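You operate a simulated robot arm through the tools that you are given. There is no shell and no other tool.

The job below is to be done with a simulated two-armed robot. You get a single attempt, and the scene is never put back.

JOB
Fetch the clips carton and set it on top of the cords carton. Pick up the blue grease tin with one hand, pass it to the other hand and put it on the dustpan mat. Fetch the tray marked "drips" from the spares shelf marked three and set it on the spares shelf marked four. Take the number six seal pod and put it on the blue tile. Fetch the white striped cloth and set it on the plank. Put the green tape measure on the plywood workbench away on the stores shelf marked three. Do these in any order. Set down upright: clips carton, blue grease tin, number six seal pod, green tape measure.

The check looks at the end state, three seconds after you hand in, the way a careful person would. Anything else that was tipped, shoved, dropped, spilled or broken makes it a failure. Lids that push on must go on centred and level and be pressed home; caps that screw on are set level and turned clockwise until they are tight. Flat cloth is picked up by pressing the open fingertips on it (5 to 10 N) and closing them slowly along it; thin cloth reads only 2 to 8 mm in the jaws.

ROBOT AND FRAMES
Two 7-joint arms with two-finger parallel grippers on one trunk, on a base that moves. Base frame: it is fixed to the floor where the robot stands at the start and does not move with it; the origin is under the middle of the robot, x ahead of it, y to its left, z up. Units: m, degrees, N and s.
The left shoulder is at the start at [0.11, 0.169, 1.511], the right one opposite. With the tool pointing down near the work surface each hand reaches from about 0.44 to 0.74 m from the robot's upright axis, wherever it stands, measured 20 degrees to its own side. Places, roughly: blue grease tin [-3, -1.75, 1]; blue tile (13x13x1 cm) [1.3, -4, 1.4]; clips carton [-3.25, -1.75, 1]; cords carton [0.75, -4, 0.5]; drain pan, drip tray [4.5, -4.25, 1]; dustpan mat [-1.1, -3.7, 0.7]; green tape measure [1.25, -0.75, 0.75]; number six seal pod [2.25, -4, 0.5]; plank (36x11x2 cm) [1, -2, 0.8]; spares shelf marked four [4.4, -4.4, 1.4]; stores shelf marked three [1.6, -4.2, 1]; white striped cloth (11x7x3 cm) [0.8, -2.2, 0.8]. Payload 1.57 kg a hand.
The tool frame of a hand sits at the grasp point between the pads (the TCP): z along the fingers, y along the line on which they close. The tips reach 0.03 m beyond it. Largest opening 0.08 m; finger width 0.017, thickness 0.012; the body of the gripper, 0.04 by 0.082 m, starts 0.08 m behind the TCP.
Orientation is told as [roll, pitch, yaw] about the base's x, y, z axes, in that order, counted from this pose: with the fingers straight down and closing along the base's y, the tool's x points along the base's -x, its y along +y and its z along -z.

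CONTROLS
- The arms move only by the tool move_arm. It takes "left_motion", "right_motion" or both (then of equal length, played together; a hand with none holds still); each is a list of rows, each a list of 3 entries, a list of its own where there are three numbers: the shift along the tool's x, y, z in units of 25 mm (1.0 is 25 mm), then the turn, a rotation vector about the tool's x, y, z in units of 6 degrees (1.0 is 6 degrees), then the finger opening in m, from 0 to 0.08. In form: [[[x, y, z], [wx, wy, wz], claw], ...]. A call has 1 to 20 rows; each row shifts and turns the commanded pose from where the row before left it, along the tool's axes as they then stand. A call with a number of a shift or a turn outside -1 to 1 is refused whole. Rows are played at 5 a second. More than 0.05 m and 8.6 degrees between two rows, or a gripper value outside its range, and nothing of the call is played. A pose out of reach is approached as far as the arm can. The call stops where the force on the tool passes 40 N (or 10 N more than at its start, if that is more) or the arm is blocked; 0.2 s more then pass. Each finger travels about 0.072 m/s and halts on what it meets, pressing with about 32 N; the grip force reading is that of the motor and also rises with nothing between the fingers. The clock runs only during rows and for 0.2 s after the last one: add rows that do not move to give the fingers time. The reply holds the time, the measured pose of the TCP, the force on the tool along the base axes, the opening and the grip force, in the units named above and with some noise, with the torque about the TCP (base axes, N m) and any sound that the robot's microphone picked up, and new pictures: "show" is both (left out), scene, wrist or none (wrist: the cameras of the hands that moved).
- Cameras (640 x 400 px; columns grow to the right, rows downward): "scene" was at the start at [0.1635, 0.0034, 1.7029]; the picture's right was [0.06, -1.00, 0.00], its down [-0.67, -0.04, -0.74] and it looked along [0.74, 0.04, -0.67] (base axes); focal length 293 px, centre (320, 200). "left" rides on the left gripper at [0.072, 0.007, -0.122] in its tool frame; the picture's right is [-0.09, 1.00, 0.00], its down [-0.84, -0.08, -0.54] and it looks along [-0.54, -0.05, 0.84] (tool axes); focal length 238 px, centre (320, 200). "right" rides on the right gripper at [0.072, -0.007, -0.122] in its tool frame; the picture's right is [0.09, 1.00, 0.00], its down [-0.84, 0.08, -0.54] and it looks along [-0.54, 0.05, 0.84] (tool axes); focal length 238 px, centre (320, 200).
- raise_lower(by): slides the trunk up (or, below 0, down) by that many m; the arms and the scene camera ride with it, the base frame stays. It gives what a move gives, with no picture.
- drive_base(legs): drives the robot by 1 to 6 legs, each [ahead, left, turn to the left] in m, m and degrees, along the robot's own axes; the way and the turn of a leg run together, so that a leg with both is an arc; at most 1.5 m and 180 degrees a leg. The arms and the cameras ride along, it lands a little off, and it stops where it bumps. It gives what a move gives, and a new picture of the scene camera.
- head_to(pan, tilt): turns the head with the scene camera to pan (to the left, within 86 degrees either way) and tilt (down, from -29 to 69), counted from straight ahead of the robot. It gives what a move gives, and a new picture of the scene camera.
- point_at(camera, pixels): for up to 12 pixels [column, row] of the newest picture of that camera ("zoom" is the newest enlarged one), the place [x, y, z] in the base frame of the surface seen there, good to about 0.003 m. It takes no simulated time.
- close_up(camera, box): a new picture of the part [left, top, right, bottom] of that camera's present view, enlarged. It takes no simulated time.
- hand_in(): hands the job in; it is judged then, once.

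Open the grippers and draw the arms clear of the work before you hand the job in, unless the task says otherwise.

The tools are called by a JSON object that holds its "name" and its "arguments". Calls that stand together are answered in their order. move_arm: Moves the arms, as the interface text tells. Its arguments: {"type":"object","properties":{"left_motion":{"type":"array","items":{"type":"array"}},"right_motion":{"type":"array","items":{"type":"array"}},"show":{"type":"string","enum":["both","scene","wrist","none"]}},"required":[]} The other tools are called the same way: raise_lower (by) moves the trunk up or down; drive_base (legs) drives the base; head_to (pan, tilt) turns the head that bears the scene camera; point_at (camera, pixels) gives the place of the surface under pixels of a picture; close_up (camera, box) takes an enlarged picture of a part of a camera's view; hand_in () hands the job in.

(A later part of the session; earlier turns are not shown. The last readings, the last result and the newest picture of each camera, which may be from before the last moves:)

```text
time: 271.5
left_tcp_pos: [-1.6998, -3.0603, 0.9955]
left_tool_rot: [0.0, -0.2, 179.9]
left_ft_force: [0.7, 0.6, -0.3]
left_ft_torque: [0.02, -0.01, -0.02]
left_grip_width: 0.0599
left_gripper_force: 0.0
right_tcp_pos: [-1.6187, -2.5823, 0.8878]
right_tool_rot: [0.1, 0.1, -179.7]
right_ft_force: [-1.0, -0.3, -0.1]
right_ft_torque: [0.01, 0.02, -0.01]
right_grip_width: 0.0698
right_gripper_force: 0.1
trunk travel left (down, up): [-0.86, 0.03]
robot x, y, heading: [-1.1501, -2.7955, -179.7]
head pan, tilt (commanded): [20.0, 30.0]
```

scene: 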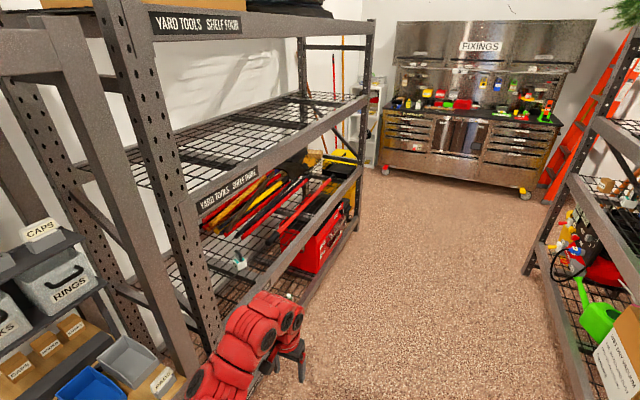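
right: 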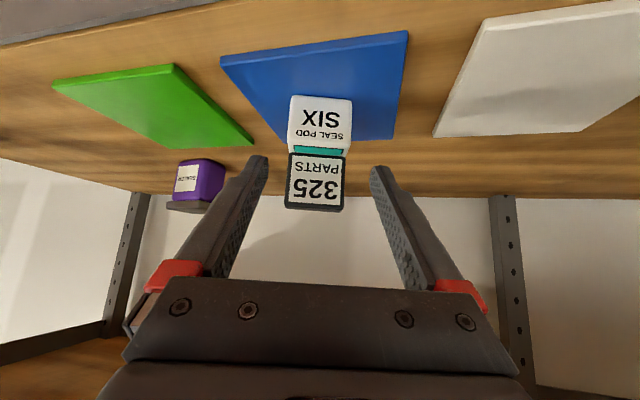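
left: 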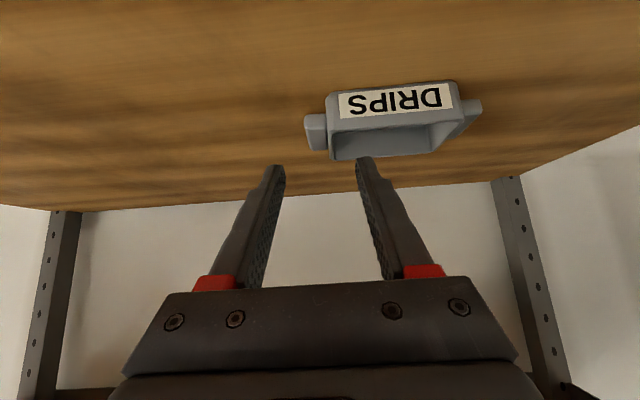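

The aisle is clear. I drive 1.55 m further west and turn right to face the machines rack (north).

{"name": "drive_base", "arguments": {"legs": [[1.5, 0, 0], [0.1, 0, -90]]}}

{"name": "head_to", "arguments": {"pan": 0, "tilt": 25}}

```text
time: 282.7
left_tcp_pos: [-2.9508, -2.1816, 0.9971]
left_tool_rot: [0.1, -0.2, 88.9]
left_ft_force: [-0.3, 0.0, 0.6]
left_ft_torque: [0.04, 0.01, 0.02]
left_grip_width: 0.0599
left_gripper_force: 0.1
right_tcp_pos: [-2.4759, -2.273, 0.8876]
right_tool_rot: [0.1, 0.1, 89.2]
right_ft_force: [0.4, -0.3, 1.0]
right_ft_torque: [0.01, 0.02, 0.01]
right_grip_width: 0.0701
right_gripper_force: 0.0
trunk travel left (down, up): [-0.86, 0.03]
robot x, y, heading: [-2.6982, -2.7342, 89.4]
head pan, tilt (commanded): [20.0, 30.0]
```

scene: 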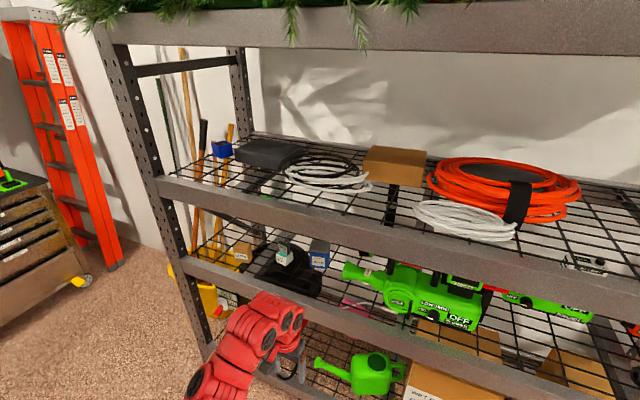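

```text
time: 283.6
left_tcp_pos: [-2.9502, -2.1809, 0.996]
left_tool_rot: [0.1, -0.3, 88.9]
left_ft_force: [0.5, 1.2, 0.5]
left_ft_torque: [0.0, 0.01, -0.02]
left_grip_width: 0.0599
left_gripper_force: 0.1
right_tcp_pos: [-2.4766, -2.2717, 0.8875]
right_tool_rot: [0.1, 0.1, 89.2]
right_ft_force: [0.1, -0.4, -0.1]
right_ft_torque: [0.04, 0.0, -0.01]
right_grip_width: 0.0701
right_gripper_force: 0.0
trunk travel left (down, up): [-0.86, 0.03]
robot x, y, heading: [-2.6956, -2.7342, 89.4]
head pan, tilt (commanded): [0.0, 25.0]
```

scene: 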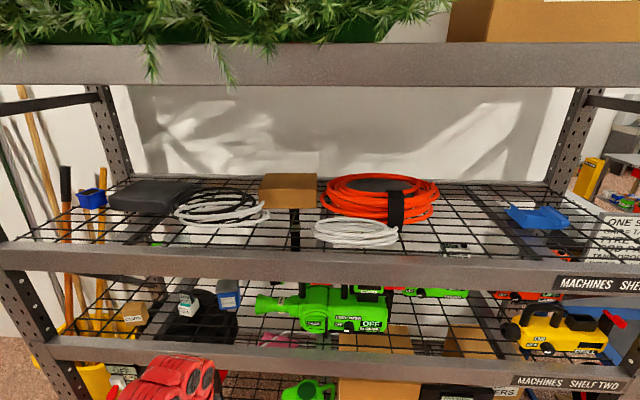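

Lower left on the next shelf I see a brown carton (135,313), a pod (187,303), and a blue tin (229,293). I zoom.

{"name": "close_up", "arguments": {"camera": "scene", "box": [90, 260, 280, 375]}}

{"name": "point_at", "arguments": {"camera": "scene", "pixels": [[135, 313], [125, 318], [145, 318], [229, 293], [215, 300], [187, 303], [200, 320], [150, 330], [110, 345], [40, 320], [130, 270], [300, 255]]}}

```text
3.37 times, centred on (185, 318) of scene
```

zoom: 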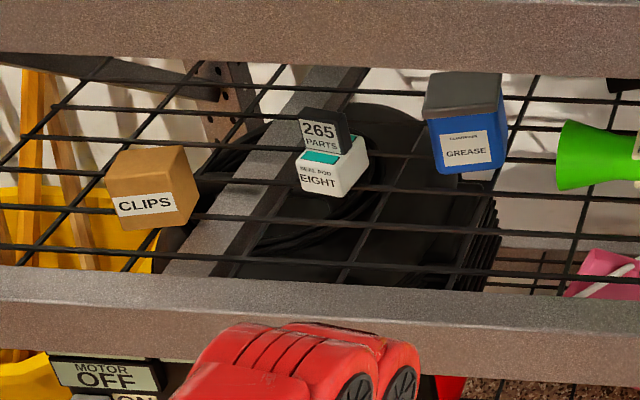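

```text
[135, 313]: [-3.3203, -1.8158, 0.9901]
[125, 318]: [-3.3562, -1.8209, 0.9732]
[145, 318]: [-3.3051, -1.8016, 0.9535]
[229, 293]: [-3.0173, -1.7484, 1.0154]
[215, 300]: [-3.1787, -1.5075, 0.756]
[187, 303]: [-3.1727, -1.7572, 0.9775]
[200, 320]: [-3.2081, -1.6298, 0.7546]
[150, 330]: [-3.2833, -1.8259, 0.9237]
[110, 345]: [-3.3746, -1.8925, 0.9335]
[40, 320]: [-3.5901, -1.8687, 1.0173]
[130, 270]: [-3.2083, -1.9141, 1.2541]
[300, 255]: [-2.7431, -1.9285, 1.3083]
```

CLIPS carton is near (−3.32, −1.80), pod EIGHT at (−3.17, −1.757), and the blue GREASE tin at (−3.017, −1.745) on the wire shelf (z≈0.93). I back up a little and bring the left hand up, out, and tilted 45°.

{"name": "drive_base", "arguments": {"legs": [[-0.2, 0, 0]]}}

{"name": "move_arm", "arguments": {"left_motion": [[[-0.85, 0, -0.9], [0, 0, 0], 0.08], [[-0.85, 0, -0.9], [0, 0, 0], 0.08], [[-0.85, 0, -0.9], [0, 0, 0], 0.08], [[-0.85, 0, -0.9], [0, 0, 0], 0.08], [[-0.85, 0, -0.9], [0, 0, 0], 0.08], [[-0.85, 0, -0.9], [0, 0, 0], 0.08], [[-0.85, 0, -0.9], [0, 0, 0], 0.08], [[-0.85, 0, -0.9], [0, 0, 0], 0.08], [[0, 0, 0], [0, -0.9375, 0], 0.08], [[0, 0, 0], [0, -0.9375, 0], 0.08], [[0, 0, 0], [0, -0.9375, 0], 0.08], [[0, 0, 0], [0, -0.9375, 0], 0.08], [[0, 0, 0], [0, -0.9375, 0], 0.08], [[0, 0, 0], [0, -0.9375, 0], 0.08], [[0, 0, 0], [0, -0.9375, 0], 0.08], [[0, 0, 0], [0, -0.9375, 0], 0.08], [[0, 0, 0], [0, 0, 0], 0.08]], "show": "both"}}

```text
time: 285.1
left_tcp_pos: [-2.9528, -2.3781, 0.9961]
left_tool_rot: [0.0, -0.2, 88.9]
left_ft_force: [1.4, 0.4, -0.1]
left_ft_torque: [0.03, -0.01, -0.01]
left_grip_width: 0.06
left_gripper_force: 0.0
right_tcp_pos: [-2.4768, -2.4686, 0.887]
right_tool_rot: [0.1, 0.2, 89.1]
right_ft_force: [-1.5, 0.0, -0.5]
right_ft_torque: [0.01, -0.03, 0.0]
right_grip_width: 0.0701
right_gripper_force: 0.1
trunk travel left (down, up): [-0.86, 0.03]
robot x, y, heading: [-2.7021, -2.9318, 89.6]
head pan, tilt (commanded): [0.0, 25.0]
```

scene: 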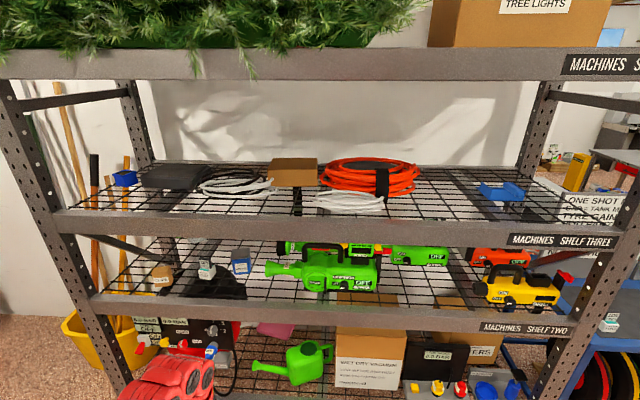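

```text
time: 288.8
left_tcp_pos: [-2.9489, -2.2105, 1.1772]
left_tool_rot: [0.1, -45.2, 88.9]
left_ft_force: [0.1, 0.4, -0.5]
left_ft_torque: [0.01, -0.02, -0.01]
left_grip_width: 0.0799
left_gripper_force: 0.0
right_tcp_pos: [-2.4773, -2.4696, 0.8866]
right_tool_rot: [0.0, 0.1, 89.2]
right_ft_force: [0.6, -0.5, -1.1]
right_ft_torque: [-0.01, 0.0, 0.01]
right_grip_width: 0.0701
right_gripper_force: 0.1
trunk travel left (down, up): [-0.86, 0.03]
robot x, y, heading: [-2.7028, -2.9306, 89.4]
head pan, tilt (commanded): [0.0, 25.0]
```

scene: 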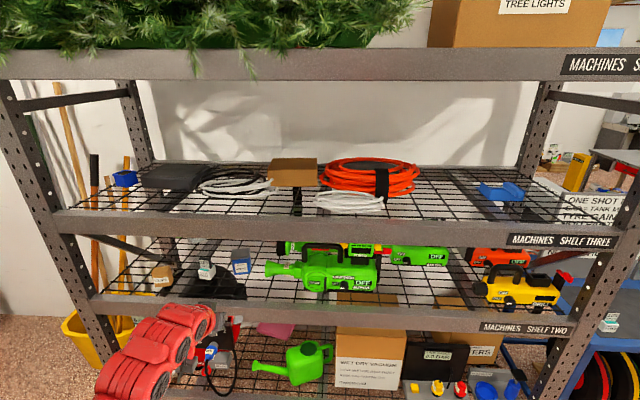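
left: 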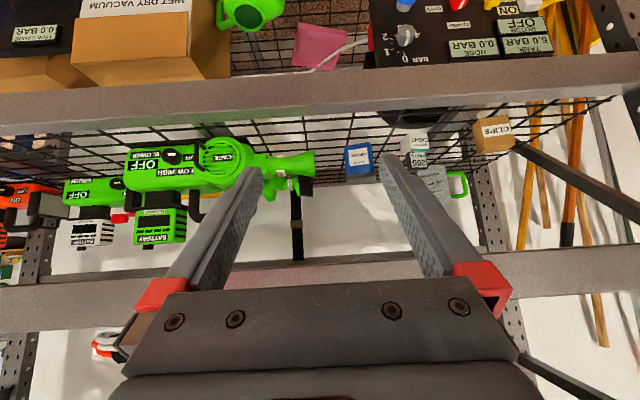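

The left wrist camera sees the tin at (358,162). I lower the trunk 0.12 m and shift the base left 0.07, ahead 0.18 for a closer look.

{"name": "raise_lower", "arguments": {"by": -0.12}}

{"name": "drive_base", "arguments": {"legs": [[0.17, 0.07, 0]]}}

{"name": "close_up", "arguments": {"camera": "left", "box": [260, 100, 460, 225]}}

```text
time: 290.2
left_tcp_pos: [-2.9499, -2.2106, 1.0569]
left_tool_rot: [0.1, -45.2, 88.8]
left_ft_force: [0.0, -0.1, 0.2]
left_ft_torque: [0.02, 0.01, -0.02]
left_grip_width: 0.0801
left_gripper_force: 0.1
right_tcp_pos: [-2.4782, -2.4694, 0.7673]
right_tool_rot: [0.1, 0.0, 89.1]
right_ft_force: [1.1, 0.4, 0.2]
right_ft_torque: [0.0, 0.01, -0.02]
right_grip_width: 0.07
right_gripper_force: 0.1
trunk travel left (down, up): [-0.74, 0.15]
robot x, y, heading: [-2.7023, -2.935, 89.6]
head pan, tilt (commanded): [0.0, 25.0]
```

```text
time: 291.8
left_tcp_pos: [-3.0197, -2.0399, 1.0569]
left_tool_rot: [0.1, -45.2, 88.9]
left_ft_force: [-0.3, 0.5, 0.0]
left_ft_torque: [-0.04, -0.04, -0.01]
left_grip_width: 0.0801
left_gripper_force: 0.1
right_tcp_pos: [-2.5467, -2.2968, 0.7677]
right_tool_rot: [0.1, 0.1, 89.3]
right_ft_force: [-0.1, -0.1, 0.7]
right_ft_torque: [0.0, -0.01, -0.02]
right_grip_width: 0.0701
right_gripper_force: 0.0
trunk travel left (down, up): [-0.74, 0.15]
robot x, y, heading: [-2.7669, -2.76, 89.5]
head pan, tilt (commanded): [0.0, 25.0]
```

scene: 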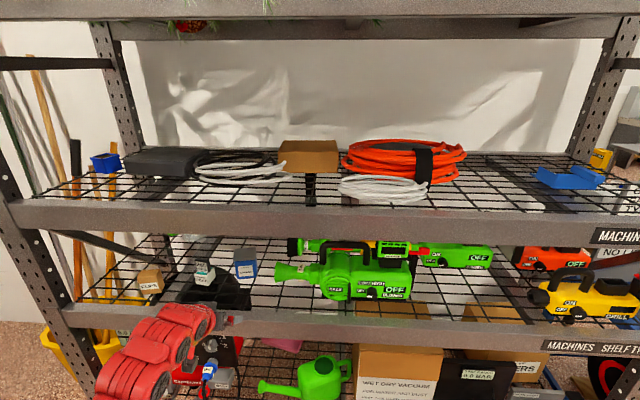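

```text
3.20 times, centred on (360, 162) of left
```

zoom: 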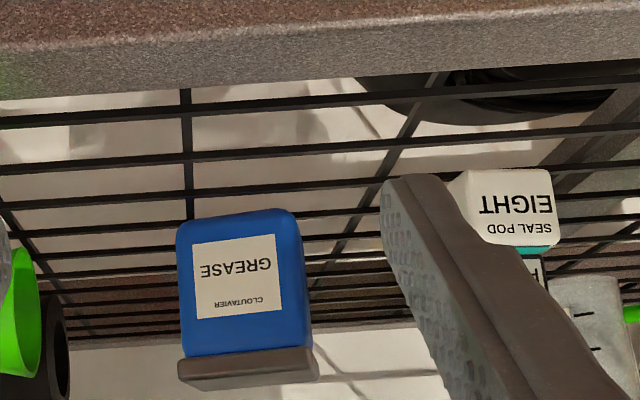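

I measure the tin's front-face corners and lid.

{"name": "point_at", "arguments": {"camera": "zoom", "pixels": [[185, 235], [300, 225], [185, 340], [305, 335], [245, 220], [245, 345], [180, 375], [315, 365], [240, 380], [245, 280], [470, 200], [30, 340]]}}

{"name": "close_up", "arguments": {"camera": "left", "box": [290, 150, 390, 225]}}

```text
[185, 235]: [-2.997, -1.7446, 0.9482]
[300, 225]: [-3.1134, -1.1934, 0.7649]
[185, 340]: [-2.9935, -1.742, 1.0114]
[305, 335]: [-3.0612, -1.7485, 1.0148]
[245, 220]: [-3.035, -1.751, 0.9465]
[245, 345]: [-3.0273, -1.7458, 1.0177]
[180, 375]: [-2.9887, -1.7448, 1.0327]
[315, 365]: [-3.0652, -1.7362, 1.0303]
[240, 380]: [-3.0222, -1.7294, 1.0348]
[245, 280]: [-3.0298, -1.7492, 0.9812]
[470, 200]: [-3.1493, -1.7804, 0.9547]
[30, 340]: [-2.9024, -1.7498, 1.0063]
```

```text
5.33 times, centred on (340, 188) of left
```

zoom: 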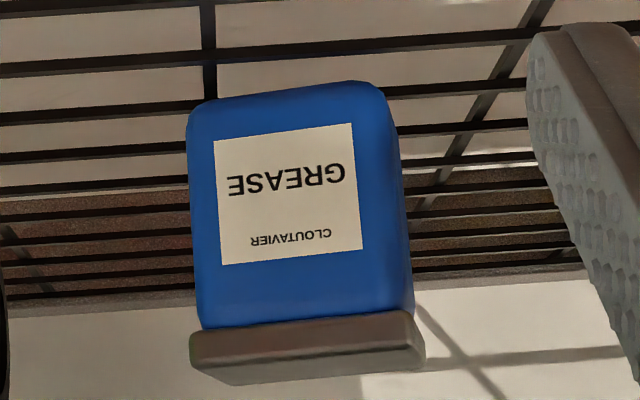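

Tin: body ~6.6 cm wide, centre x≈−3.027, front y≈−1.747, lid top z≈1.035, yawed ~+3°. I rotate the tool +3° and drive ahead 0.245 m to the pre-grasp point.

{"name": "move_arm", "arguments": {"left_motion": [[[0, 0, 0], [-0.354, 0, -0.354], 0.08], [[0, 0, 0], [0, 0, 0], 0.08]], "show": "none"}}

{"name": "drive_base", "arguments": {"legs": [[0.235, 0, 0]]}}

{"name": "move_arm", "arguments": {"left_motion": [[[0, 0, 0], [0, 0, 0], 0.08]], "show": "wrist"}}

{"name": "close_up", "arguments": {"camera": "left", "box": [230, 60, 430, 210]}}

```text
time: 292.4
left_tcp_pos: [-3.0188, -2.0382, 1.0578]
left_tool_rot: [0.1, -45.1, 91.8]
left_ft_force: [1.0, 1.6, 0.6]
left_ft_torque: [0.05, -0.03, -0.02]
left_grip_width: 0.08
left_gripper_force: 0.1
right_tcp_pos: [-2.5469, -2.2977, 0.7672]
right_tool_rot: [0.1, 0.1, 89.3]
right_ft_force: [-0.7, -0.4, 0.0]
right_ft_torque: [-0.02, 0.02, -0.02]
right_grip_width: 0.0697
right_gripper_force: 0.0
trunk travel left (down, up): [-0.74, 0.15]
robot x, y, heading: [-2.771, -2.7645, 89.7]
head pan, tilt (commanded): [0.0, 25.0]
```

```text
time: 294.3
left_tcp_pos: [-3.0163, -1.8052, 1.0541]
left_tool_rot: [-0.1, -44.9, 92.0]
left_ft_force: [-0.1, -0.3, 0.2]
left_ft_torque: [0.0, -0.02, -0.03]
left_grip_width: 0.0799
left_gripper_force: 0.0
right_tcp_pos: [-2.5453, -2.0607, 0.7691]
right_tool_rot: [0.1, -0.1, 89.5]
right_ft_force: [-0.1, -0.2, -1.4]
right_ft_torque: [0.02, 0.01, -0.02]
right_grip_width: 0.07
right_gripper_force: 0.1
trunk travel left (down, up): [-0.74, 0.15]
robot x, y, heading: [-2.7699, -2.5228, 89.6]
head pan, tilt (commanded): [0.0, 25.0]
stopped in leg 1: the robot was blocked; the commanded pose is now the measured one
```

scene: 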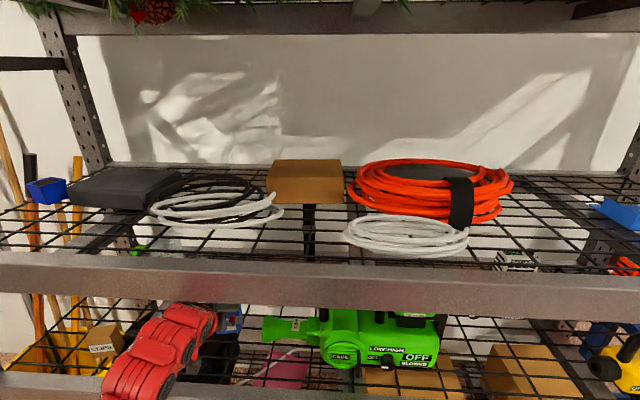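

```text
time: 294.7
left_tcp_pos: [-3.0158, -1.8041, 1.0545]
left_tool_rot: [-0.1, -44.7, 92.0]
left_ft_force: [-0.4, 0.1, -0.4]
left_ft_torque: [0.02, 0.0, -0.02]
left_grip_width: 0.0804
left_gripper_force: 0.1
right_tcp_pos: [-2.5442, -2.0619, 0.767]
right_tool_rot: [0.1, -0.1, 89.4]
right_ft_force: [0.4, 0.1, 0.1]
right_ft_torque: [0.05, 0.01, 0.02]
right_grip_width: 0.0699
right_gripper_force: 0.1
trunk travel left (down, up): [-0.74, 0.15]
robot x, y, heading: [-2.7665, -2.5226, 89.4]
head pan, tilt (commanded): [0.0, 25.0]
```

left: 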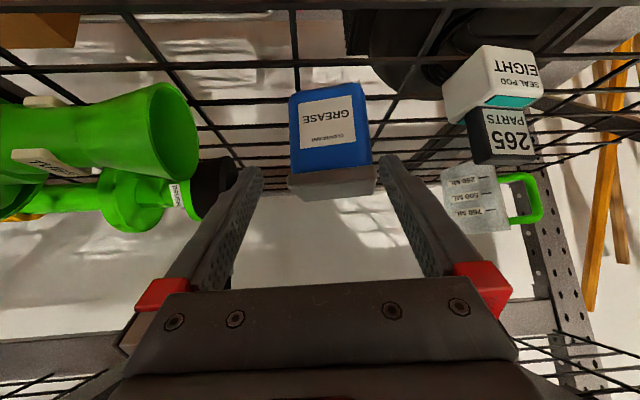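

```text
2.67 times, centred on (330, 135) of left
```

zoom: 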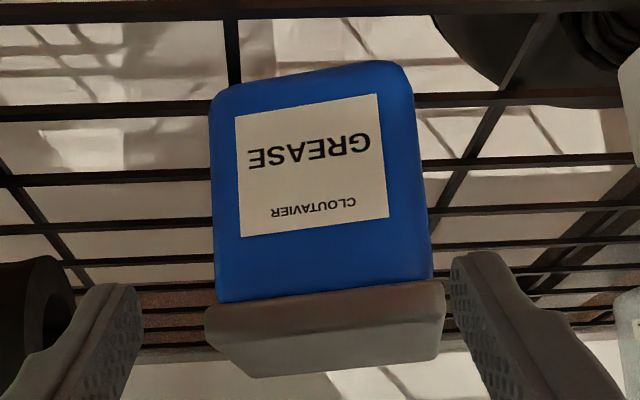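

The base was blocked: the left wrist came up against shelf three's beam above. I back off 12 cm, tilt the tool to 60° (more horizontal) and lower it, so the wrist stays well below that beam.

{"name": "drive_base", "arguments": {"legs": [[-0.14, 0, 0]]}}

{"name": "move_arm", "arguments": {"left_motion": [[[0, 0, 0], [0, -0.85, 0], 0.08], [[0, 0, 0], [0, -0.85, 0], 0.08], [[0, 0, 0], [0, -0.85, 0], 0.08], [[0, 0, 0], [0, 0, 0], 0.08]], "show": "wrist"}}

```text
time: 296.0
left_tcp_pos: [-3.0184, -1.9439, 1.0532]
left_tool_rot: [0.0, -44.8, 92.1]
left_ft_force: [0.5, -0.7, 0.3]
left_ft_torque: [-0.01, -0.01, 0.02]
left_grip_width: 0.08
left_gripper_force: 0.1
right_tcp_pos: [-2.5452, -2.2, 0.7682]
right_tool_rot: [0.1, 0.0, 89.4]
right_ft_force: [-0.5, 0.6, -0.1]
right_ft_torque: [-0.02, -0.02, -0.01]
right_grip_width: 0.0701
right_gripper_force: 0.0
trunk travel left (down, up): [-0.74, 0.15]
robot x, y, heading: [-2.768, -2.6656, 89.6]
head pan, tilt (commanded): [0.0, 25.0]
```

scene: 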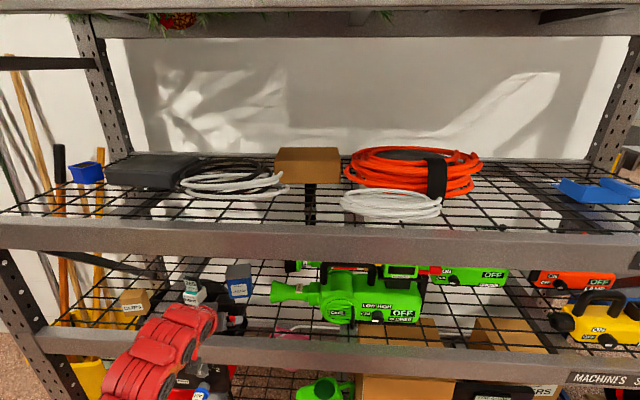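

```text
time: 297.0
left_tcp_pos: [-3.0187, -1.9441, 1.0543]
left_tool_rot: [-0.1, -60.1, 92.2]
left_ft_force: [-0.7, -0.1, -0.4]
left_ft_torque: [0.0, 0.03, 0.02]
left_grip_width: 0.08
left_gripper_force: 0.1
right_tcp_pos: [-2.5456, -2.2006, 0.7681]
right_tool_rot: [0.0, 0.0, 89.4]
right_ft_force: [0.2, -0.2, -0.2]
right_ft_torque: [0.0, 0.05, 0.03]
right_grip_width: 0.0701
right_gripper_force: 0.0
trunk travel left (down, up): [-0.74, 0.15]
robot x, y, heading: [-2.7652, -2.6626, 89.5]
head pan, tilt (commanded): [0.0, 25.0]
```

left: 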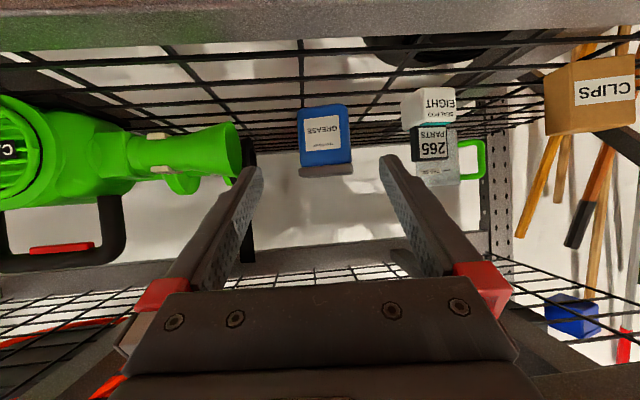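

Pitch −60° reached. I measure the tin, the blower's nozzle, and the pod from here.

{"name": "close_up", "arguments": {"camera": "left", "box": [220, 80, 470, 200]}}

{"name": "point_at", "arguments": {"camera": "left", "pixels": [[238, 150], [236, 180], [300, 125], [347, 125], [325, 120], [325, 168], [303, 172], [352, 170], [300, 155], [350, 155], [405, 105], [250, 160]]}}

```text
2.56 times, centred on (345, 140) of left
```

zoom: 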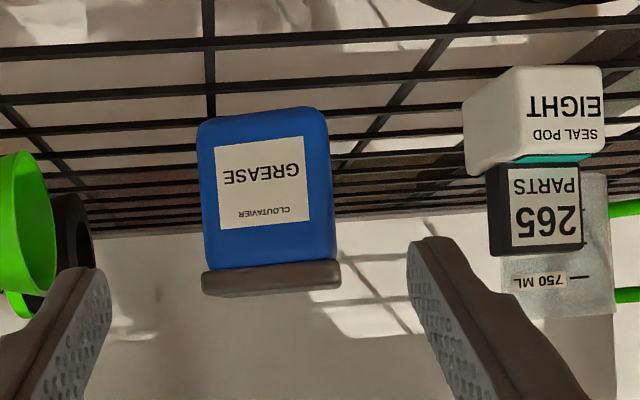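

```text
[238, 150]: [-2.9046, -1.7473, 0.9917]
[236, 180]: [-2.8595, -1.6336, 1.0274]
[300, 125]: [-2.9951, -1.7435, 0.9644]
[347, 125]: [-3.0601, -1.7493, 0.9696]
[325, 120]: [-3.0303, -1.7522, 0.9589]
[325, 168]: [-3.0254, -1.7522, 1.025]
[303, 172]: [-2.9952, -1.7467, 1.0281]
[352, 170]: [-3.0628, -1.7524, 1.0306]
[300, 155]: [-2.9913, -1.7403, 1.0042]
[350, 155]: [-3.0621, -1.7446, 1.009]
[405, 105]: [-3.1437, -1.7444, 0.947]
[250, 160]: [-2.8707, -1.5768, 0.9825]
```

Tin centre x≈−3.0275, front y≈−1.746; neighbours leave ample room. I lower the trunk 0.08 m and drive in 0.12 m, 0.011 left.

{"name": "raise_lower", "arguments": {"by": -0.08}}

{"name": "drive_base", "arguments": {"legs": [[0.12, 0.011, 0]]}}

{"name": "move_arm", "arguments": {"left_motion": [[[0, 0, 0], [0, 0, 0], 0.08]], "show": "both"}}

{"name": "point_at", "arguments": {"camera": "left", "pixels": [[320, 150], [290, 150], [355, 150]]}}

```text
time: 298.2
left_tcp_pos: [-3.018, -1.9441, 0.9739]
left_tool_rot: [-0.1, -60.1, 92.1]
left_ft_force: [1.1, -0.1, -0.1]
left_ft_torque: [0.02, -0.07, 0.0]
left_grip_width: 0.0798
left_gripper_force: 0.1
right_tcp_pos: [-2.5457, -2.2005, 0.6879]
right_tool_rot: [0.1, 0.0, 89.4]
right_ft_force: [0.1, 0.5, -0.2]
right_ft_torque: [0.02, 0.0, -0.01]
right_grip_width: 0.0698
right_gripper_force: 0.0
trunk travel left (down, up): [-0.66, 0.23]
robot x, y, heading: [-2.769, -2.6664, 89.5]
head pan, tilt (commanded): [0.0, 25.0]
```

```text
time: 299.4
left_tcp_pos: [-3.0287, -1.8256, 0.9736]
left_tool_rot: [-0.1, -60.1, 91.9]
left_ft_force: [-0.1, 1.1, 1.1]
left_ft_torque: [0.01, -0.01, 0.01]
left_grip_width: 0.0802
left_gripper_force: 0.0
right_tcp_pos: [-2.5566, -2.0817, 0.6873]
right_tool_rot: [0.1, 0.0, 89.4]
right_ft_force: [0.1, 0.0, -0.6]
right_ft_torque: [0.0, -0.04, 0.01]
right_grip_width: 0.0699
right_gripper_force: 0.1
trunk travel left (down, up): [-0.66, 0.23]
robot x, y, heading: [-2.7771, -2.5442, 89.5]
head pan, tilt (commanded): [0.0, 25.0]
```

scene: 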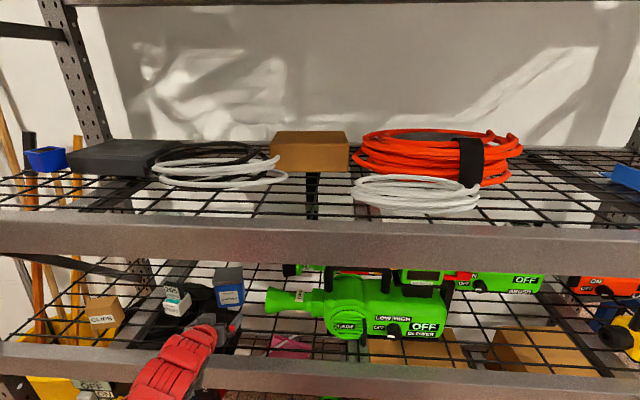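

```text
time: 299.8
left_tcp_pos: [-3.0279, -1.826, 0.9731]
left_tool_rot: [-0.1, -60.2, 92.2]
left_ft_force: [-0.5, -0.3, -0.5]
left_ft_torque: [-0.01, -0.02, -0.01]
left_grip_width: 0.0799
left_gripper_force: 0.2
right_tcp_pos: [-2.5557, -2.0814, 0.6885]
right_tool_rot: [0.1, -0.1, 89.4]
right_ft_force: [0.8, -0.1, 0.2]
right_ft_torque: [-0.02, 0.0, 0.02]
right_grip_width: 0.07
right_gripper_force: 0.1
trunk travel left (down, up): [-0.66, 0.23]
robot x, y, heading: [-2.7782, -2.5443, 89.9]
head pan, tilt (commanded): [0.0, 25.0]
```

scene: 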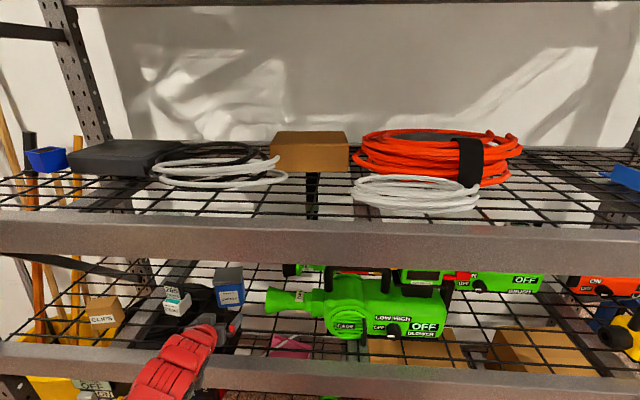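
left: 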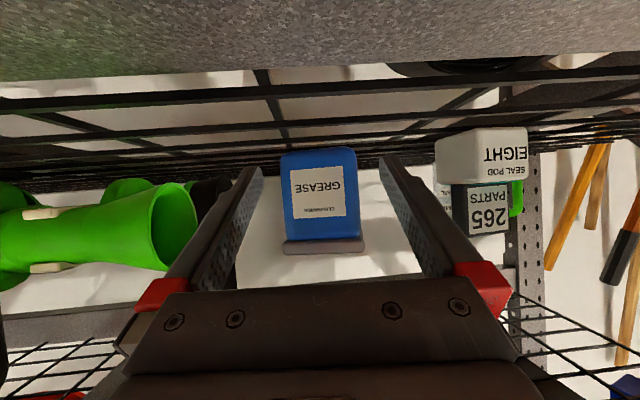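

```text
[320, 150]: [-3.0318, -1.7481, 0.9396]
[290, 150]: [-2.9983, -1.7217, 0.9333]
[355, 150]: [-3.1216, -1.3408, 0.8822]
```

The tin is centred between the fingers (280–363 vs 258–385). I drive the last 10 cm in.

{"name": "drive_base", "arguments": {"legs": [[0.1, 0, 0]]}}

{"name": "move_arm", "arguments": {"left_motion": [[[0, 0, 0], [0, 0, 0], 0.08]], "show": "wrist"}}

{"name": "close_up", "arguments": {"camera": "left", "box": [230, 130, 420, 280]}}

```text
time: 301.0
left_tcp_pos: [-3.028, -1.7403, 0.9795]
left_tool_rot: [-0.5, -60.6, 92.3]
left_ft_force: [-0.4, 0.8, -0.1]
left_ft_torque: [-0.02, 0.01, 0.02]
left_grip_width: 0.0798
left_gripper_force: 0.0
right_tcp_pos: [-2.5542, -2.0048, 0.6867]
right_tool_rot: [-0.1, 0.6, 89.1]
right_ft_force: [-0.1, 0.3, 0.2]
right_ft_torque: [0.01, 0.01, 0.01]
right_grip_width: 0.0699
right_gripper_force: 0.2
trunk travel left (down, up): [-0.66, 0.23]
robot x, y, heading: [-2.7784, -2.453, 89.5]
head pan, tilt (commanded): [0.0, 25.0]
stopped in leg 1: the robot was blocked; the commanded pose is now the measured one
```

scene: 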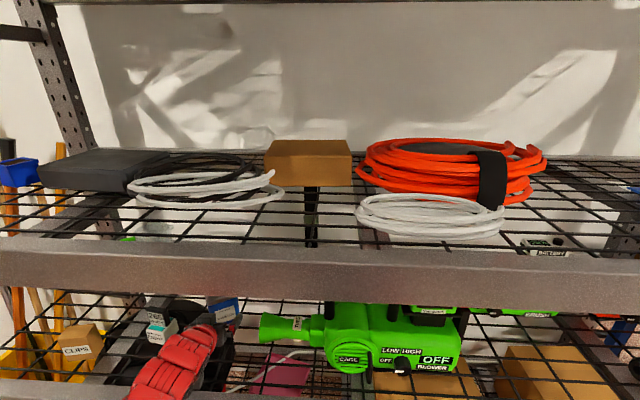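

```text
time: 301.4
left_tcp_pos: [-3.0281, -1.7395, 0.9787]
left_tool_rot: [-0.4, -60.6, 92.2]
left_ft_force: [-0.2, 0.1, 0.1]
left_ft_torque: [0.0, 0.02, 0.01]
left_grip_width: 0.0802
left_gripper_force: 0.1
right_tcp_pos: [-2.5552, -2.0052, 0.6862]
right_tool_rot: [0.0, 0.7, 89.1]
right_ft_force: [-0.4, -0.3, 0.9]
right_ft_torque: [-0.04, 0.03, -0.02]
right_grip_width: 0.0697
right_gripper_force: 0.0
trunk travel left (down, up): [-0.66, 0.23]
robot x, y, heading: [-2.7765, -2.4547, 89.4]
head pan, tilt (commanded): [0.0, 25.0]
```

left: 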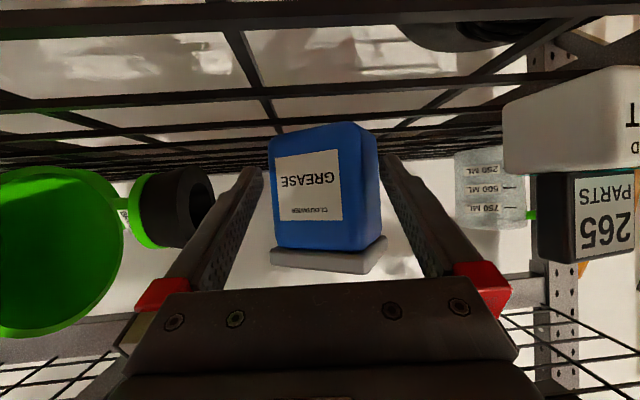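

```text
2.67 times, centred on (325, 205) of left
```

zoom: 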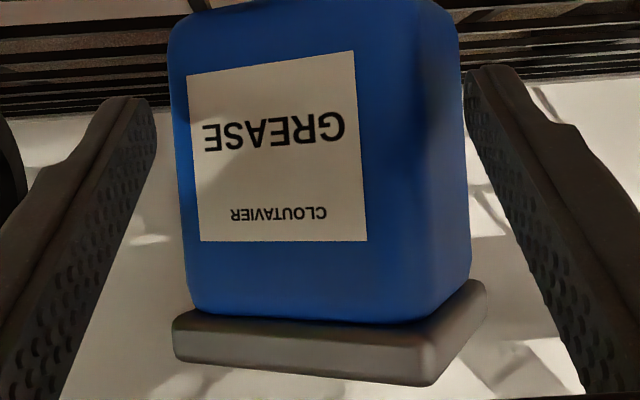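

Blocked again, and both hands show a slight tilt, so the base itself may be touching something low. I back off 1.5 cm and look down in front of the base.

{"name": "head_to", "arguments": {"pan": 0, "tilt": 69}}

```text
time: 302.6
left_tcp_pos: [-3.0266, -1.7392, 0.9797]
left_tool_rot: [-0.2, -60.5, 92.2]
left_ft_force: [-0.7, -0.6, 0.2]
left_ft_torque: [0.01, 0.0, 0.0]
left_grip_width: 0.0799
left_gripper_force: 0.1
right_tcp_pos: [-2.5545, -2.0048, 0.6868]
right_tool_rot: [0.0, 0.9, 89.1]
right_ft_force: [0.0, 0.7, -0.4]
right_ft_torque: [0.0, 0.0, -0.02]
right_grip_width: 0.0697
right_gripper_force: 0.1
trunk travel left (down, up): [-0.66, 0.23]
robot x, y, heading: [-2.776, -2.4537, 89.2]
head pan, tilt (commanded): [0.0, 68.8]
```

scene: 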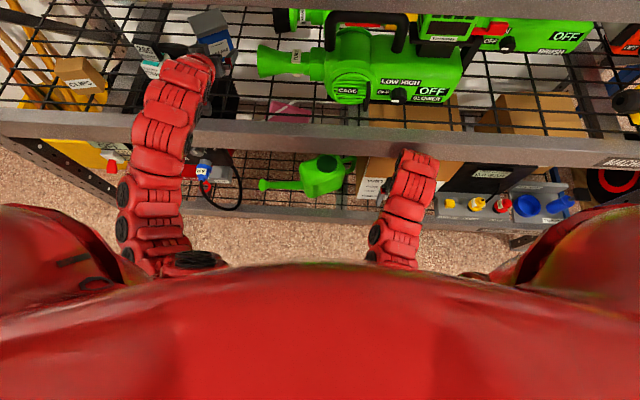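

The right wrist is touching the shelf beam (415,165). I back the base 2 cm and swing the right hand back and to the right, out of the way.

{"name": "drive_base", "arguments": {"legs": [[-0.02, 0, 0]]}}

{"name": "move_arm", "arguments": {"right_motion": [[[0.3, -1, 0], [0, 0, 0], 0.07], [[0.3, -1, 0], [0, 0, 0], 0.07], [[0.3, -1, 0], [0, 0, 0], 0.07], [[0.3, -1, 0], [0, 0, 0], 0.07], [[0.5, -1, 0], [0, 0, 0], 0.07], [[0.5, -1, 0], [0, 0, 0], 0.07], [[0.5, -1, 0], [0, 0, 0], 0.07], [[0.5, -1, 0], [0, 0, 0], 0.07]], "show": "scene"}}

```text
time: 303.3
left_tcp_pos: [-3.0256, -1.7506, 0.972]
left_tool_rot: [-0.1, -59.9, 92.0]
left_ft_force: [-0.2, -0.2, 0.7]
left_ft_torque: [0.0, -0.04, -0.03]
left_grip_width: 0.0801
left_gripper_force: 0.0
right_tcp_pos: [-2.5542, -2.0174, 0.6813]
right_tool_rot: [0.1, 1.4, 89.1]
right_ft_force: [-0.3, -0.3, -0.1]
right_ft_torque: [-0.01, 0.0, -0.01]
right_grip_width: 0.0699
right_gripper_force: 0.0
trunk travel left (down, up): [-0.66, 0.23]
robot x, y, heading: [-2.7834, -2.472, 89.5]
head pan, tilt (commanded): [0.0, 68.8]
```

scene: 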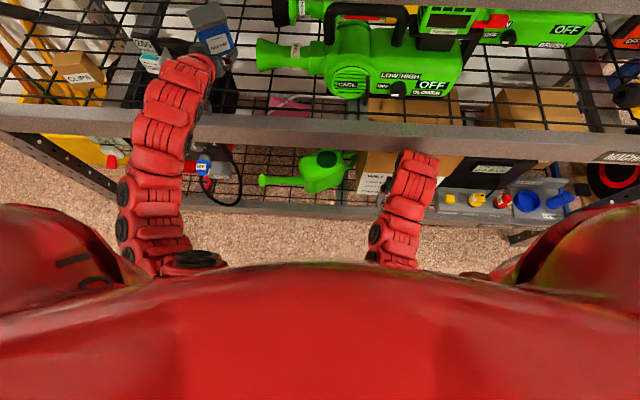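

```text
time: 305.1
left_tcp_pos: [-3.0265, -1.7517, 0.9746]
left_tool_rot: [-0.1, -60.2, 92.0]
left_ft_force: [0.2, 0.2, 0.7]
left_ft_torque: [-0.04, -0.03, -0.02]
left_grip_width: 0.08
left_gripper_force: 0.1
right_tcp_pos: [-2.3552, -2.1039, 0.6841]
right_tool_rot: [0.1, 1.4, 89.1]
right_ft_force: [-0.2, 0.4, 0.9]
right_ft_torque: [0.02, -0.01, 0.03]
right_grip_width: 0.0701
right_gripper_force: 0.1
trunk travel left (down, up): [-0.66, 0.23]
robot x, y, heading: [-2.7775, -2.4772, 89.7]
head pan, tilt (commanded): [0.0, 68.8]
```

scene: 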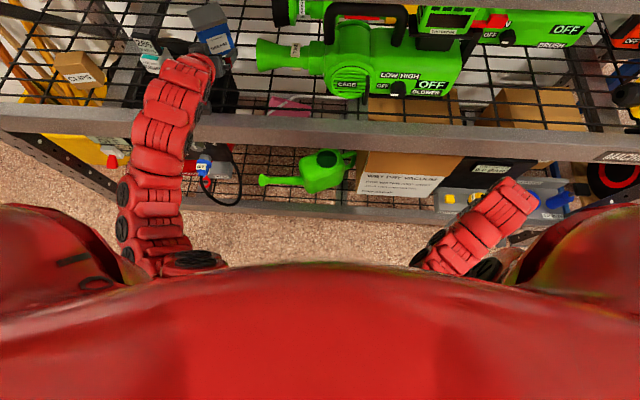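

Right hand is now clear. I advance the left hand 2.5 cm horizontally onto the tin.

{"name": "move_arm", "arguments": {"left_motion": [[[-0.25, 0, 0.43], [0, 0, 0], 0.08], [[-0.25, 0, 0.43], [0, 0, 0], 0.08], [[0, 0, 0], [0, 0, 0], 0.08]], "show": "wrist"}}

{"name": "close_up", "arguments": {"camera": "left", "box": [230, 130, 420, 280]}}

```text
time: 305.9
left_tcp_pos: [-3.0265, -1.7278, 0.9741]
left_tool_rot: [-0.1, -60.1, 91.8]
left_ft_force: [0.6, 0.4, 0.5]
left_ft_torque: [-0.01, 0.01, 0.03]
left_grip_width: 0.0802
left_gripper_force: 0.1
right_tcp_pos: [-2.3551, -2.1039, 0.6836]
right_tool_rot: [0.1, 1.4, 89.1]
right_ft_force: [0.3, 0.0, -0.3]
right_ft_torque: [-0.05, -0.02, 0.03]
right_grip_width: 0.0701
right_gripper_force: 0.0
trunk travel left (down, up): [-0.66, 0.23]
robot x, y, heading: [-2.7764, -2.4735, 89.8]
head pan, tilt (commanded): [0.0, 68.8]
```

left: 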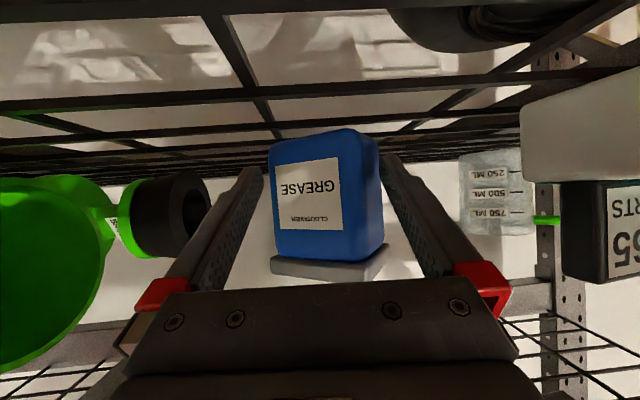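

```text
2.67 times, centred on (325, 205) of left
```

zoom: 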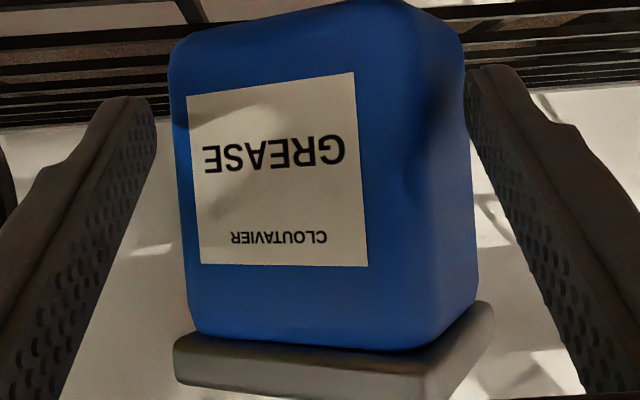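

The tin shows part of its west side face, so it's yawed relative to the hand. I measure the face edges.

{"name": "point_at", "arguments": {"camera": "zoom", "pixels": [[185, 170], [250, 170], [350, 170], [375, 170], [400, 170], [440, 170], [465, 170], [190, 290], [380, 290], [460, 270]]}}

```text
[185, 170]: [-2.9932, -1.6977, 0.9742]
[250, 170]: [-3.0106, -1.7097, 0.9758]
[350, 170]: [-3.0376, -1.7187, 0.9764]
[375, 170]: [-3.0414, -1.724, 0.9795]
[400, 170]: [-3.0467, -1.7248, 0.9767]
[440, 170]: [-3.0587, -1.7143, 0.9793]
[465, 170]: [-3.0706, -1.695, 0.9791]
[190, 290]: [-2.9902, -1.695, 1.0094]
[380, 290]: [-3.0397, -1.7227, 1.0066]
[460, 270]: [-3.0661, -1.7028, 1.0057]
```

The tin's front now reads y≈−1.72 and ~28° yaw, different from before. I check whether the neighbours also moved, to see what happened.

{"name": "close_up", "arguments": {"camera": "left", "box": [0, 0, 640, 300]}}

{"name": "point_at", "arguments": {"camera": "left", "pixels": [[525, 130], [530, 165], [600, 170], [100, 230], [75, 260], [200, 220], [60, 190], [480, 180], [560, 230]]}}

{"name": "head_to", "arguments": {"pan": 15, "tilt": 50}}

```text
1.00 times, centred on (320, 150) of left (not enlarged: the box is as wide or as high as the picture)
```

zoom: 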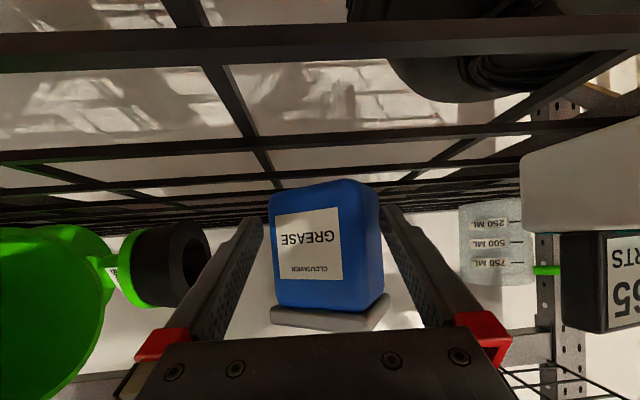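

```text
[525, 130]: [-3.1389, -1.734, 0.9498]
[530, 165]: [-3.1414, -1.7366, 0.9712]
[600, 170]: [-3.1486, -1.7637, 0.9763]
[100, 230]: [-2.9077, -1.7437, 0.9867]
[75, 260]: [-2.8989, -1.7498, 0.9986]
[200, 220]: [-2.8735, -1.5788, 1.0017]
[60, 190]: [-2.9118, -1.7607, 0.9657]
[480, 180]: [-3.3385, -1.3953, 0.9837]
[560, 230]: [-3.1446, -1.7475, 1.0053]
```

```text
time: 306.8
left_tcp_pos: [-3.0266, -1.7265, 0.9747]
left_tool_rot: [-0.1, -60.1, 92.0]
left_ft_force: [0.2, -0.4, -1.2]
left_ft_torque: [0.0, -0.01, 0.03]
left_grip_width: 0.0804
left_gripper_force: 0.1
right_tcp_pos: [-2.3562, -2.1038, 0.6844]
right_tool_rot: [0.1, 1.4, 89.1]
right_ft_force: [0.0, 0.1, 0.0]
right_ft_torque: [0.02, -0.01, 0.0]
right_grip_width: 0.0701
right_gripper_force: 0.1
trunk travel left (down, up): [-0.66, 0.23]
robot x, y, heading: [-2.7795, -2.4723, 89.7]
head pan, tilt (commanded): [15.0, 50.0]
```

scene: 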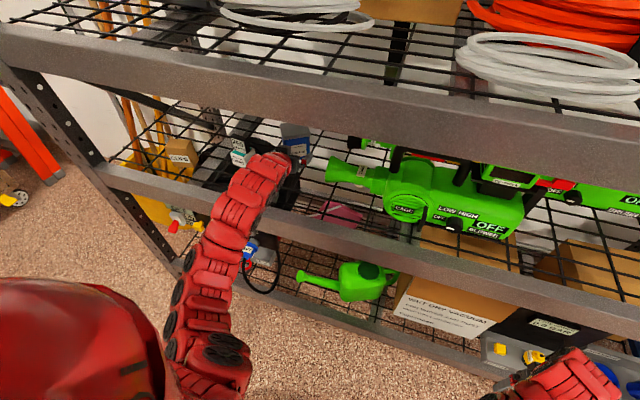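

Only the tin moved (pushed back ~3 cm and turned ~28°); its neighbours are unchanged and it still stands upright. I back off 10 cm and re-measure its pose.

{"name": "drive_base", "arguments": {"legs": [[-0.1, 0, 0]]}}

{"name": "close_up", "arguments": {"camera": "left", "box": [240, 80, 440, 220]}}

```text
time: 307.9
left_tcp_pos: [-3.0286, -1.8282, 0.9749]
left_tool_rot: [-0.1, -60.3, 91.8]
left_ft_force: [0.1, 0.1, 0.4]
left_ft_torque: [-0.01, -0.01, 0.0]
left_grip_width: 0.08
left_gripper_force: 0.1
right_tcp_pos: [-2.3565, -2.2031, 0.684]
right_tool_rot: [0.1, 1.3, 89.1]
right_ft_force: [0.4, -0.4, -0.1]
right_ft_torque: [0.04, 0.02, 0.0]
right_grip_width: 0.0702
right_gripper_force: 0.2
trunk travel left (down, up): [-0.66, 0.23]
robot x, y, heading: [-2.7769, -2.574, 89.5]
head pan, tilt (commanded): [15.0, 50.0]
```

scene: 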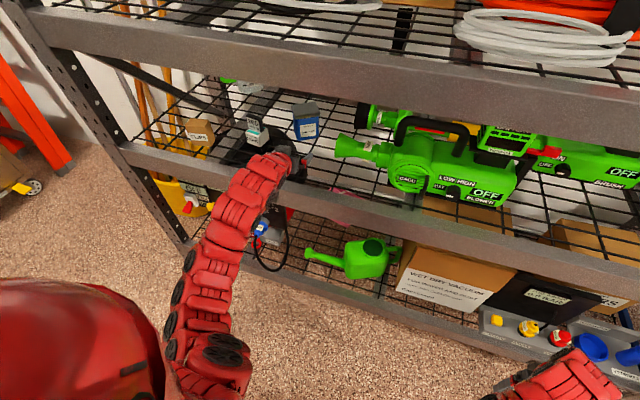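

```text
2.86 times, centred on (340, 150) of left
```

zoom: 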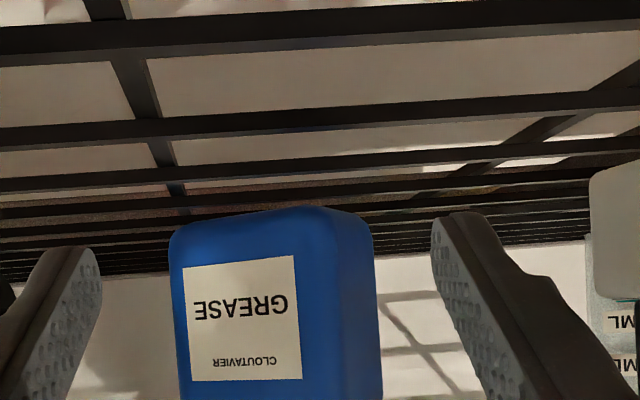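

Likely the tin was already yawed ~12° and a finger caught its corner. I measure points along its visible faces to get the current yaw precisely.

{"name": "point_at", "arguments": {"camera": "zoom", "pixels": [[180, 280], [200, 280], [240, 280], [280, 280], [310, 280], [325, 280], [340, 280], [355, 280], [368, 280], [190, 370], [300, 370], [365, 370]]}}

{"name": "close_up", "arguments": {"camera": "scene", "box": [280, 90, 340, 150]}}

```text
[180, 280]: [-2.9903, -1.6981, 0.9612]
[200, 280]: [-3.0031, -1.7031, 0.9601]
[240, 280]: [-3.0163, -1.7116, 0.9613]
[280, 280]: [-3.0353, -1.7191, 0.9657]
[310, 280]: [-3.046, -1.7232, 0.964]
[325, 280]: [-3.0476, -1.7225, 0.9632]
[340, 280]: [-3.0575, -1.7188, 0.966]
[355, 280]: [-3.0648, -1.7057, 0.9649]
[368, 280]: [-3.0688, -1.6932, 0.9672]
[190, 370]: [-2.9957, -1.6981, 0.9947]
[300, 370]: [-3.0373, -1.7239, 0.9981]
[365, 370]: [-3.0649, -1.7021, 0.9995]
```

```text
6.67 times, centred on (310, 120) of scene
```

zoom: 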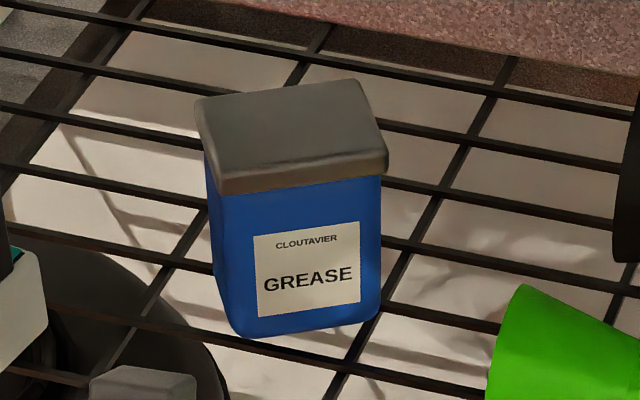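

I also measure the lid's top corners from the scene camera.

{"name": "point_at", "arguments": {"camera": "zoom", "pixels": [[203, 105], [360, 85], [385, 155], [222, 185], [290, 130], [215, 300], [245, 330], [375, 310]]}}

```text
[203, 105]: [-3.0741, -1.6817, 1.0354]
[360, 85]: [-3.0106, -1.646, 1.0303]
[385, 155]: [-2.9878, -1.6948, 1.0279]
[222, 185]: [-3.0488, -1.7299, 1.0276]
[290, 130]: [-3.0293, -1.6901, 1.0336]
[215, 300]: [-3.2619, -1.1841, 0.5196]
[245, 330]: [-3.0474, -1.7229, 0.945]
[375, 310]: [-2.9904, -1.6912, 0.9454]
```

The tin is ~6.6 × 5 cm, centred (−3.030, −1.688), yawed ≈26.5°. I rotate the left tool +24.7° to match, then shift to a pre-grasp point along that axis.

{"name": "move_arm", "arguments": {"left_motion": [[[0, 0, 0], [-0.712, 0, -0.411], 0.08], [[0, 0, 0], [-0.712, 0, -0.411], 0.08], [[0, 0, 0], [-0.712, 0, -0.411], 0.08], [[0, 0, 0], [-0.712, 0, -0.411], 0.08], [[0, 0, 0], [-0.712, 0, -0.411], 0.08], [[0, 0, 0], [0, 0, 0], 0.08]], "show": "wrist"}}

{"name": "drive_base", "arguments": {"legs": [[0.02, -0.052, 0]]}}

{"name": "close_up", "arguments": {"camera": "left", "box": [220, 80, 440, 220]}}

```text
time: 309.3
left_tcp_pos: [-3.0291, -1.8282, 0.9742]
left_tool_rot: [-0.3, -60.1, 116.9]
left_ft_force: [0.9, 0.0, 0.3]
left_ft_torque: [0.02, 0.05, 0.01]
left_grip_width: 0.0801
left_gripper_force: 0.1
right_tcp_pos: [-2.3559, -2.2037, 0.6837]
right_tool_rot: [0.2, 1.4, 89.1]
right_ft_force: [-0.8, 0.0, 0.4]
right_ft_torque: [-0.01, 0.0, 0.0]
right_grip_width: 0.0699
right_gripper_force: 0.0
trunk travel left (down, up): [-0.66, 0.23]
robot x, y, heading: [-2.7774, -2.5755, 89.4]
head pan, tilt (commanded): [15.0, 50.0]
```

left: 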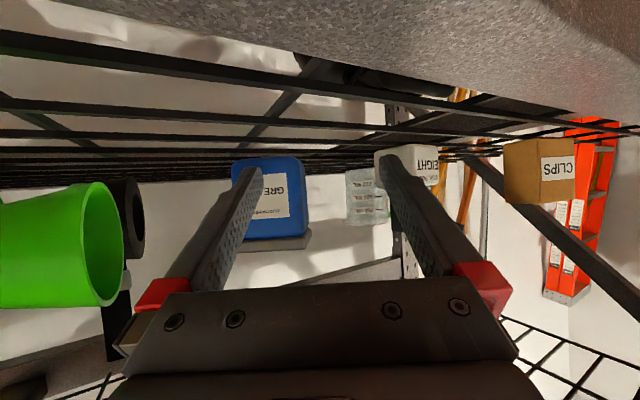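

```text
time: 310.3
left_tcp_pos: [-2.9745, -1.8072, 0.975]
left_tool_rot: [-0.1, -60.1, 116.6]
left_ft_force: [-1.8, -0.3, 0.3]
left_ft_torque: [-0.02, -0.06, -0.01]
left_grip_width: 0.079
left_gripper_force: 0.1
right_tcp_pos: [-2.3031, -2.1843, 0.6827]
right_tool_rot: [0.2, 1.5, 89.1]
right_ft_force: [0.9, 0.3, -0.2]
right_ft_torque: [0.03, 0.06, 0.0]
right_grip_width: 0.0699
right_gripper_force: 0.1
trunk travel left (down, up): [-0.66, 0.23]
robot x, y, heading: [-2.726, -2.5573, 89.3]
head pan, tilt (commanded): [15.0, 50.0]
```

scene: 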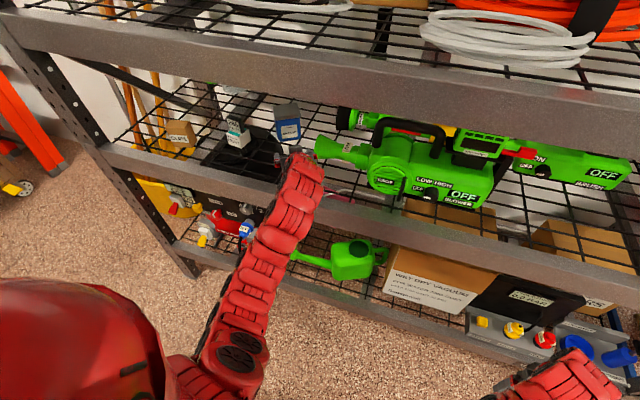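

```text
2.86 times, centred on (330, 150) of left
```

zoom: 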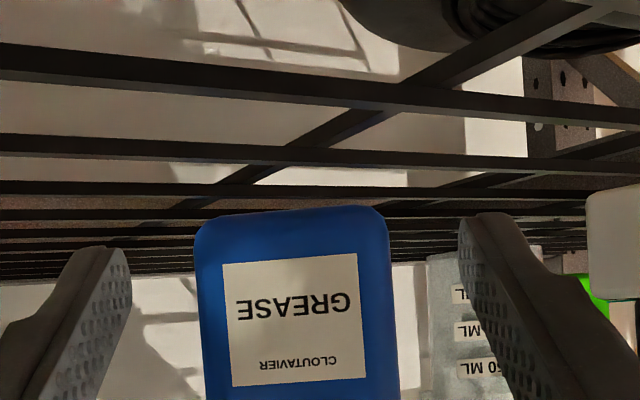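

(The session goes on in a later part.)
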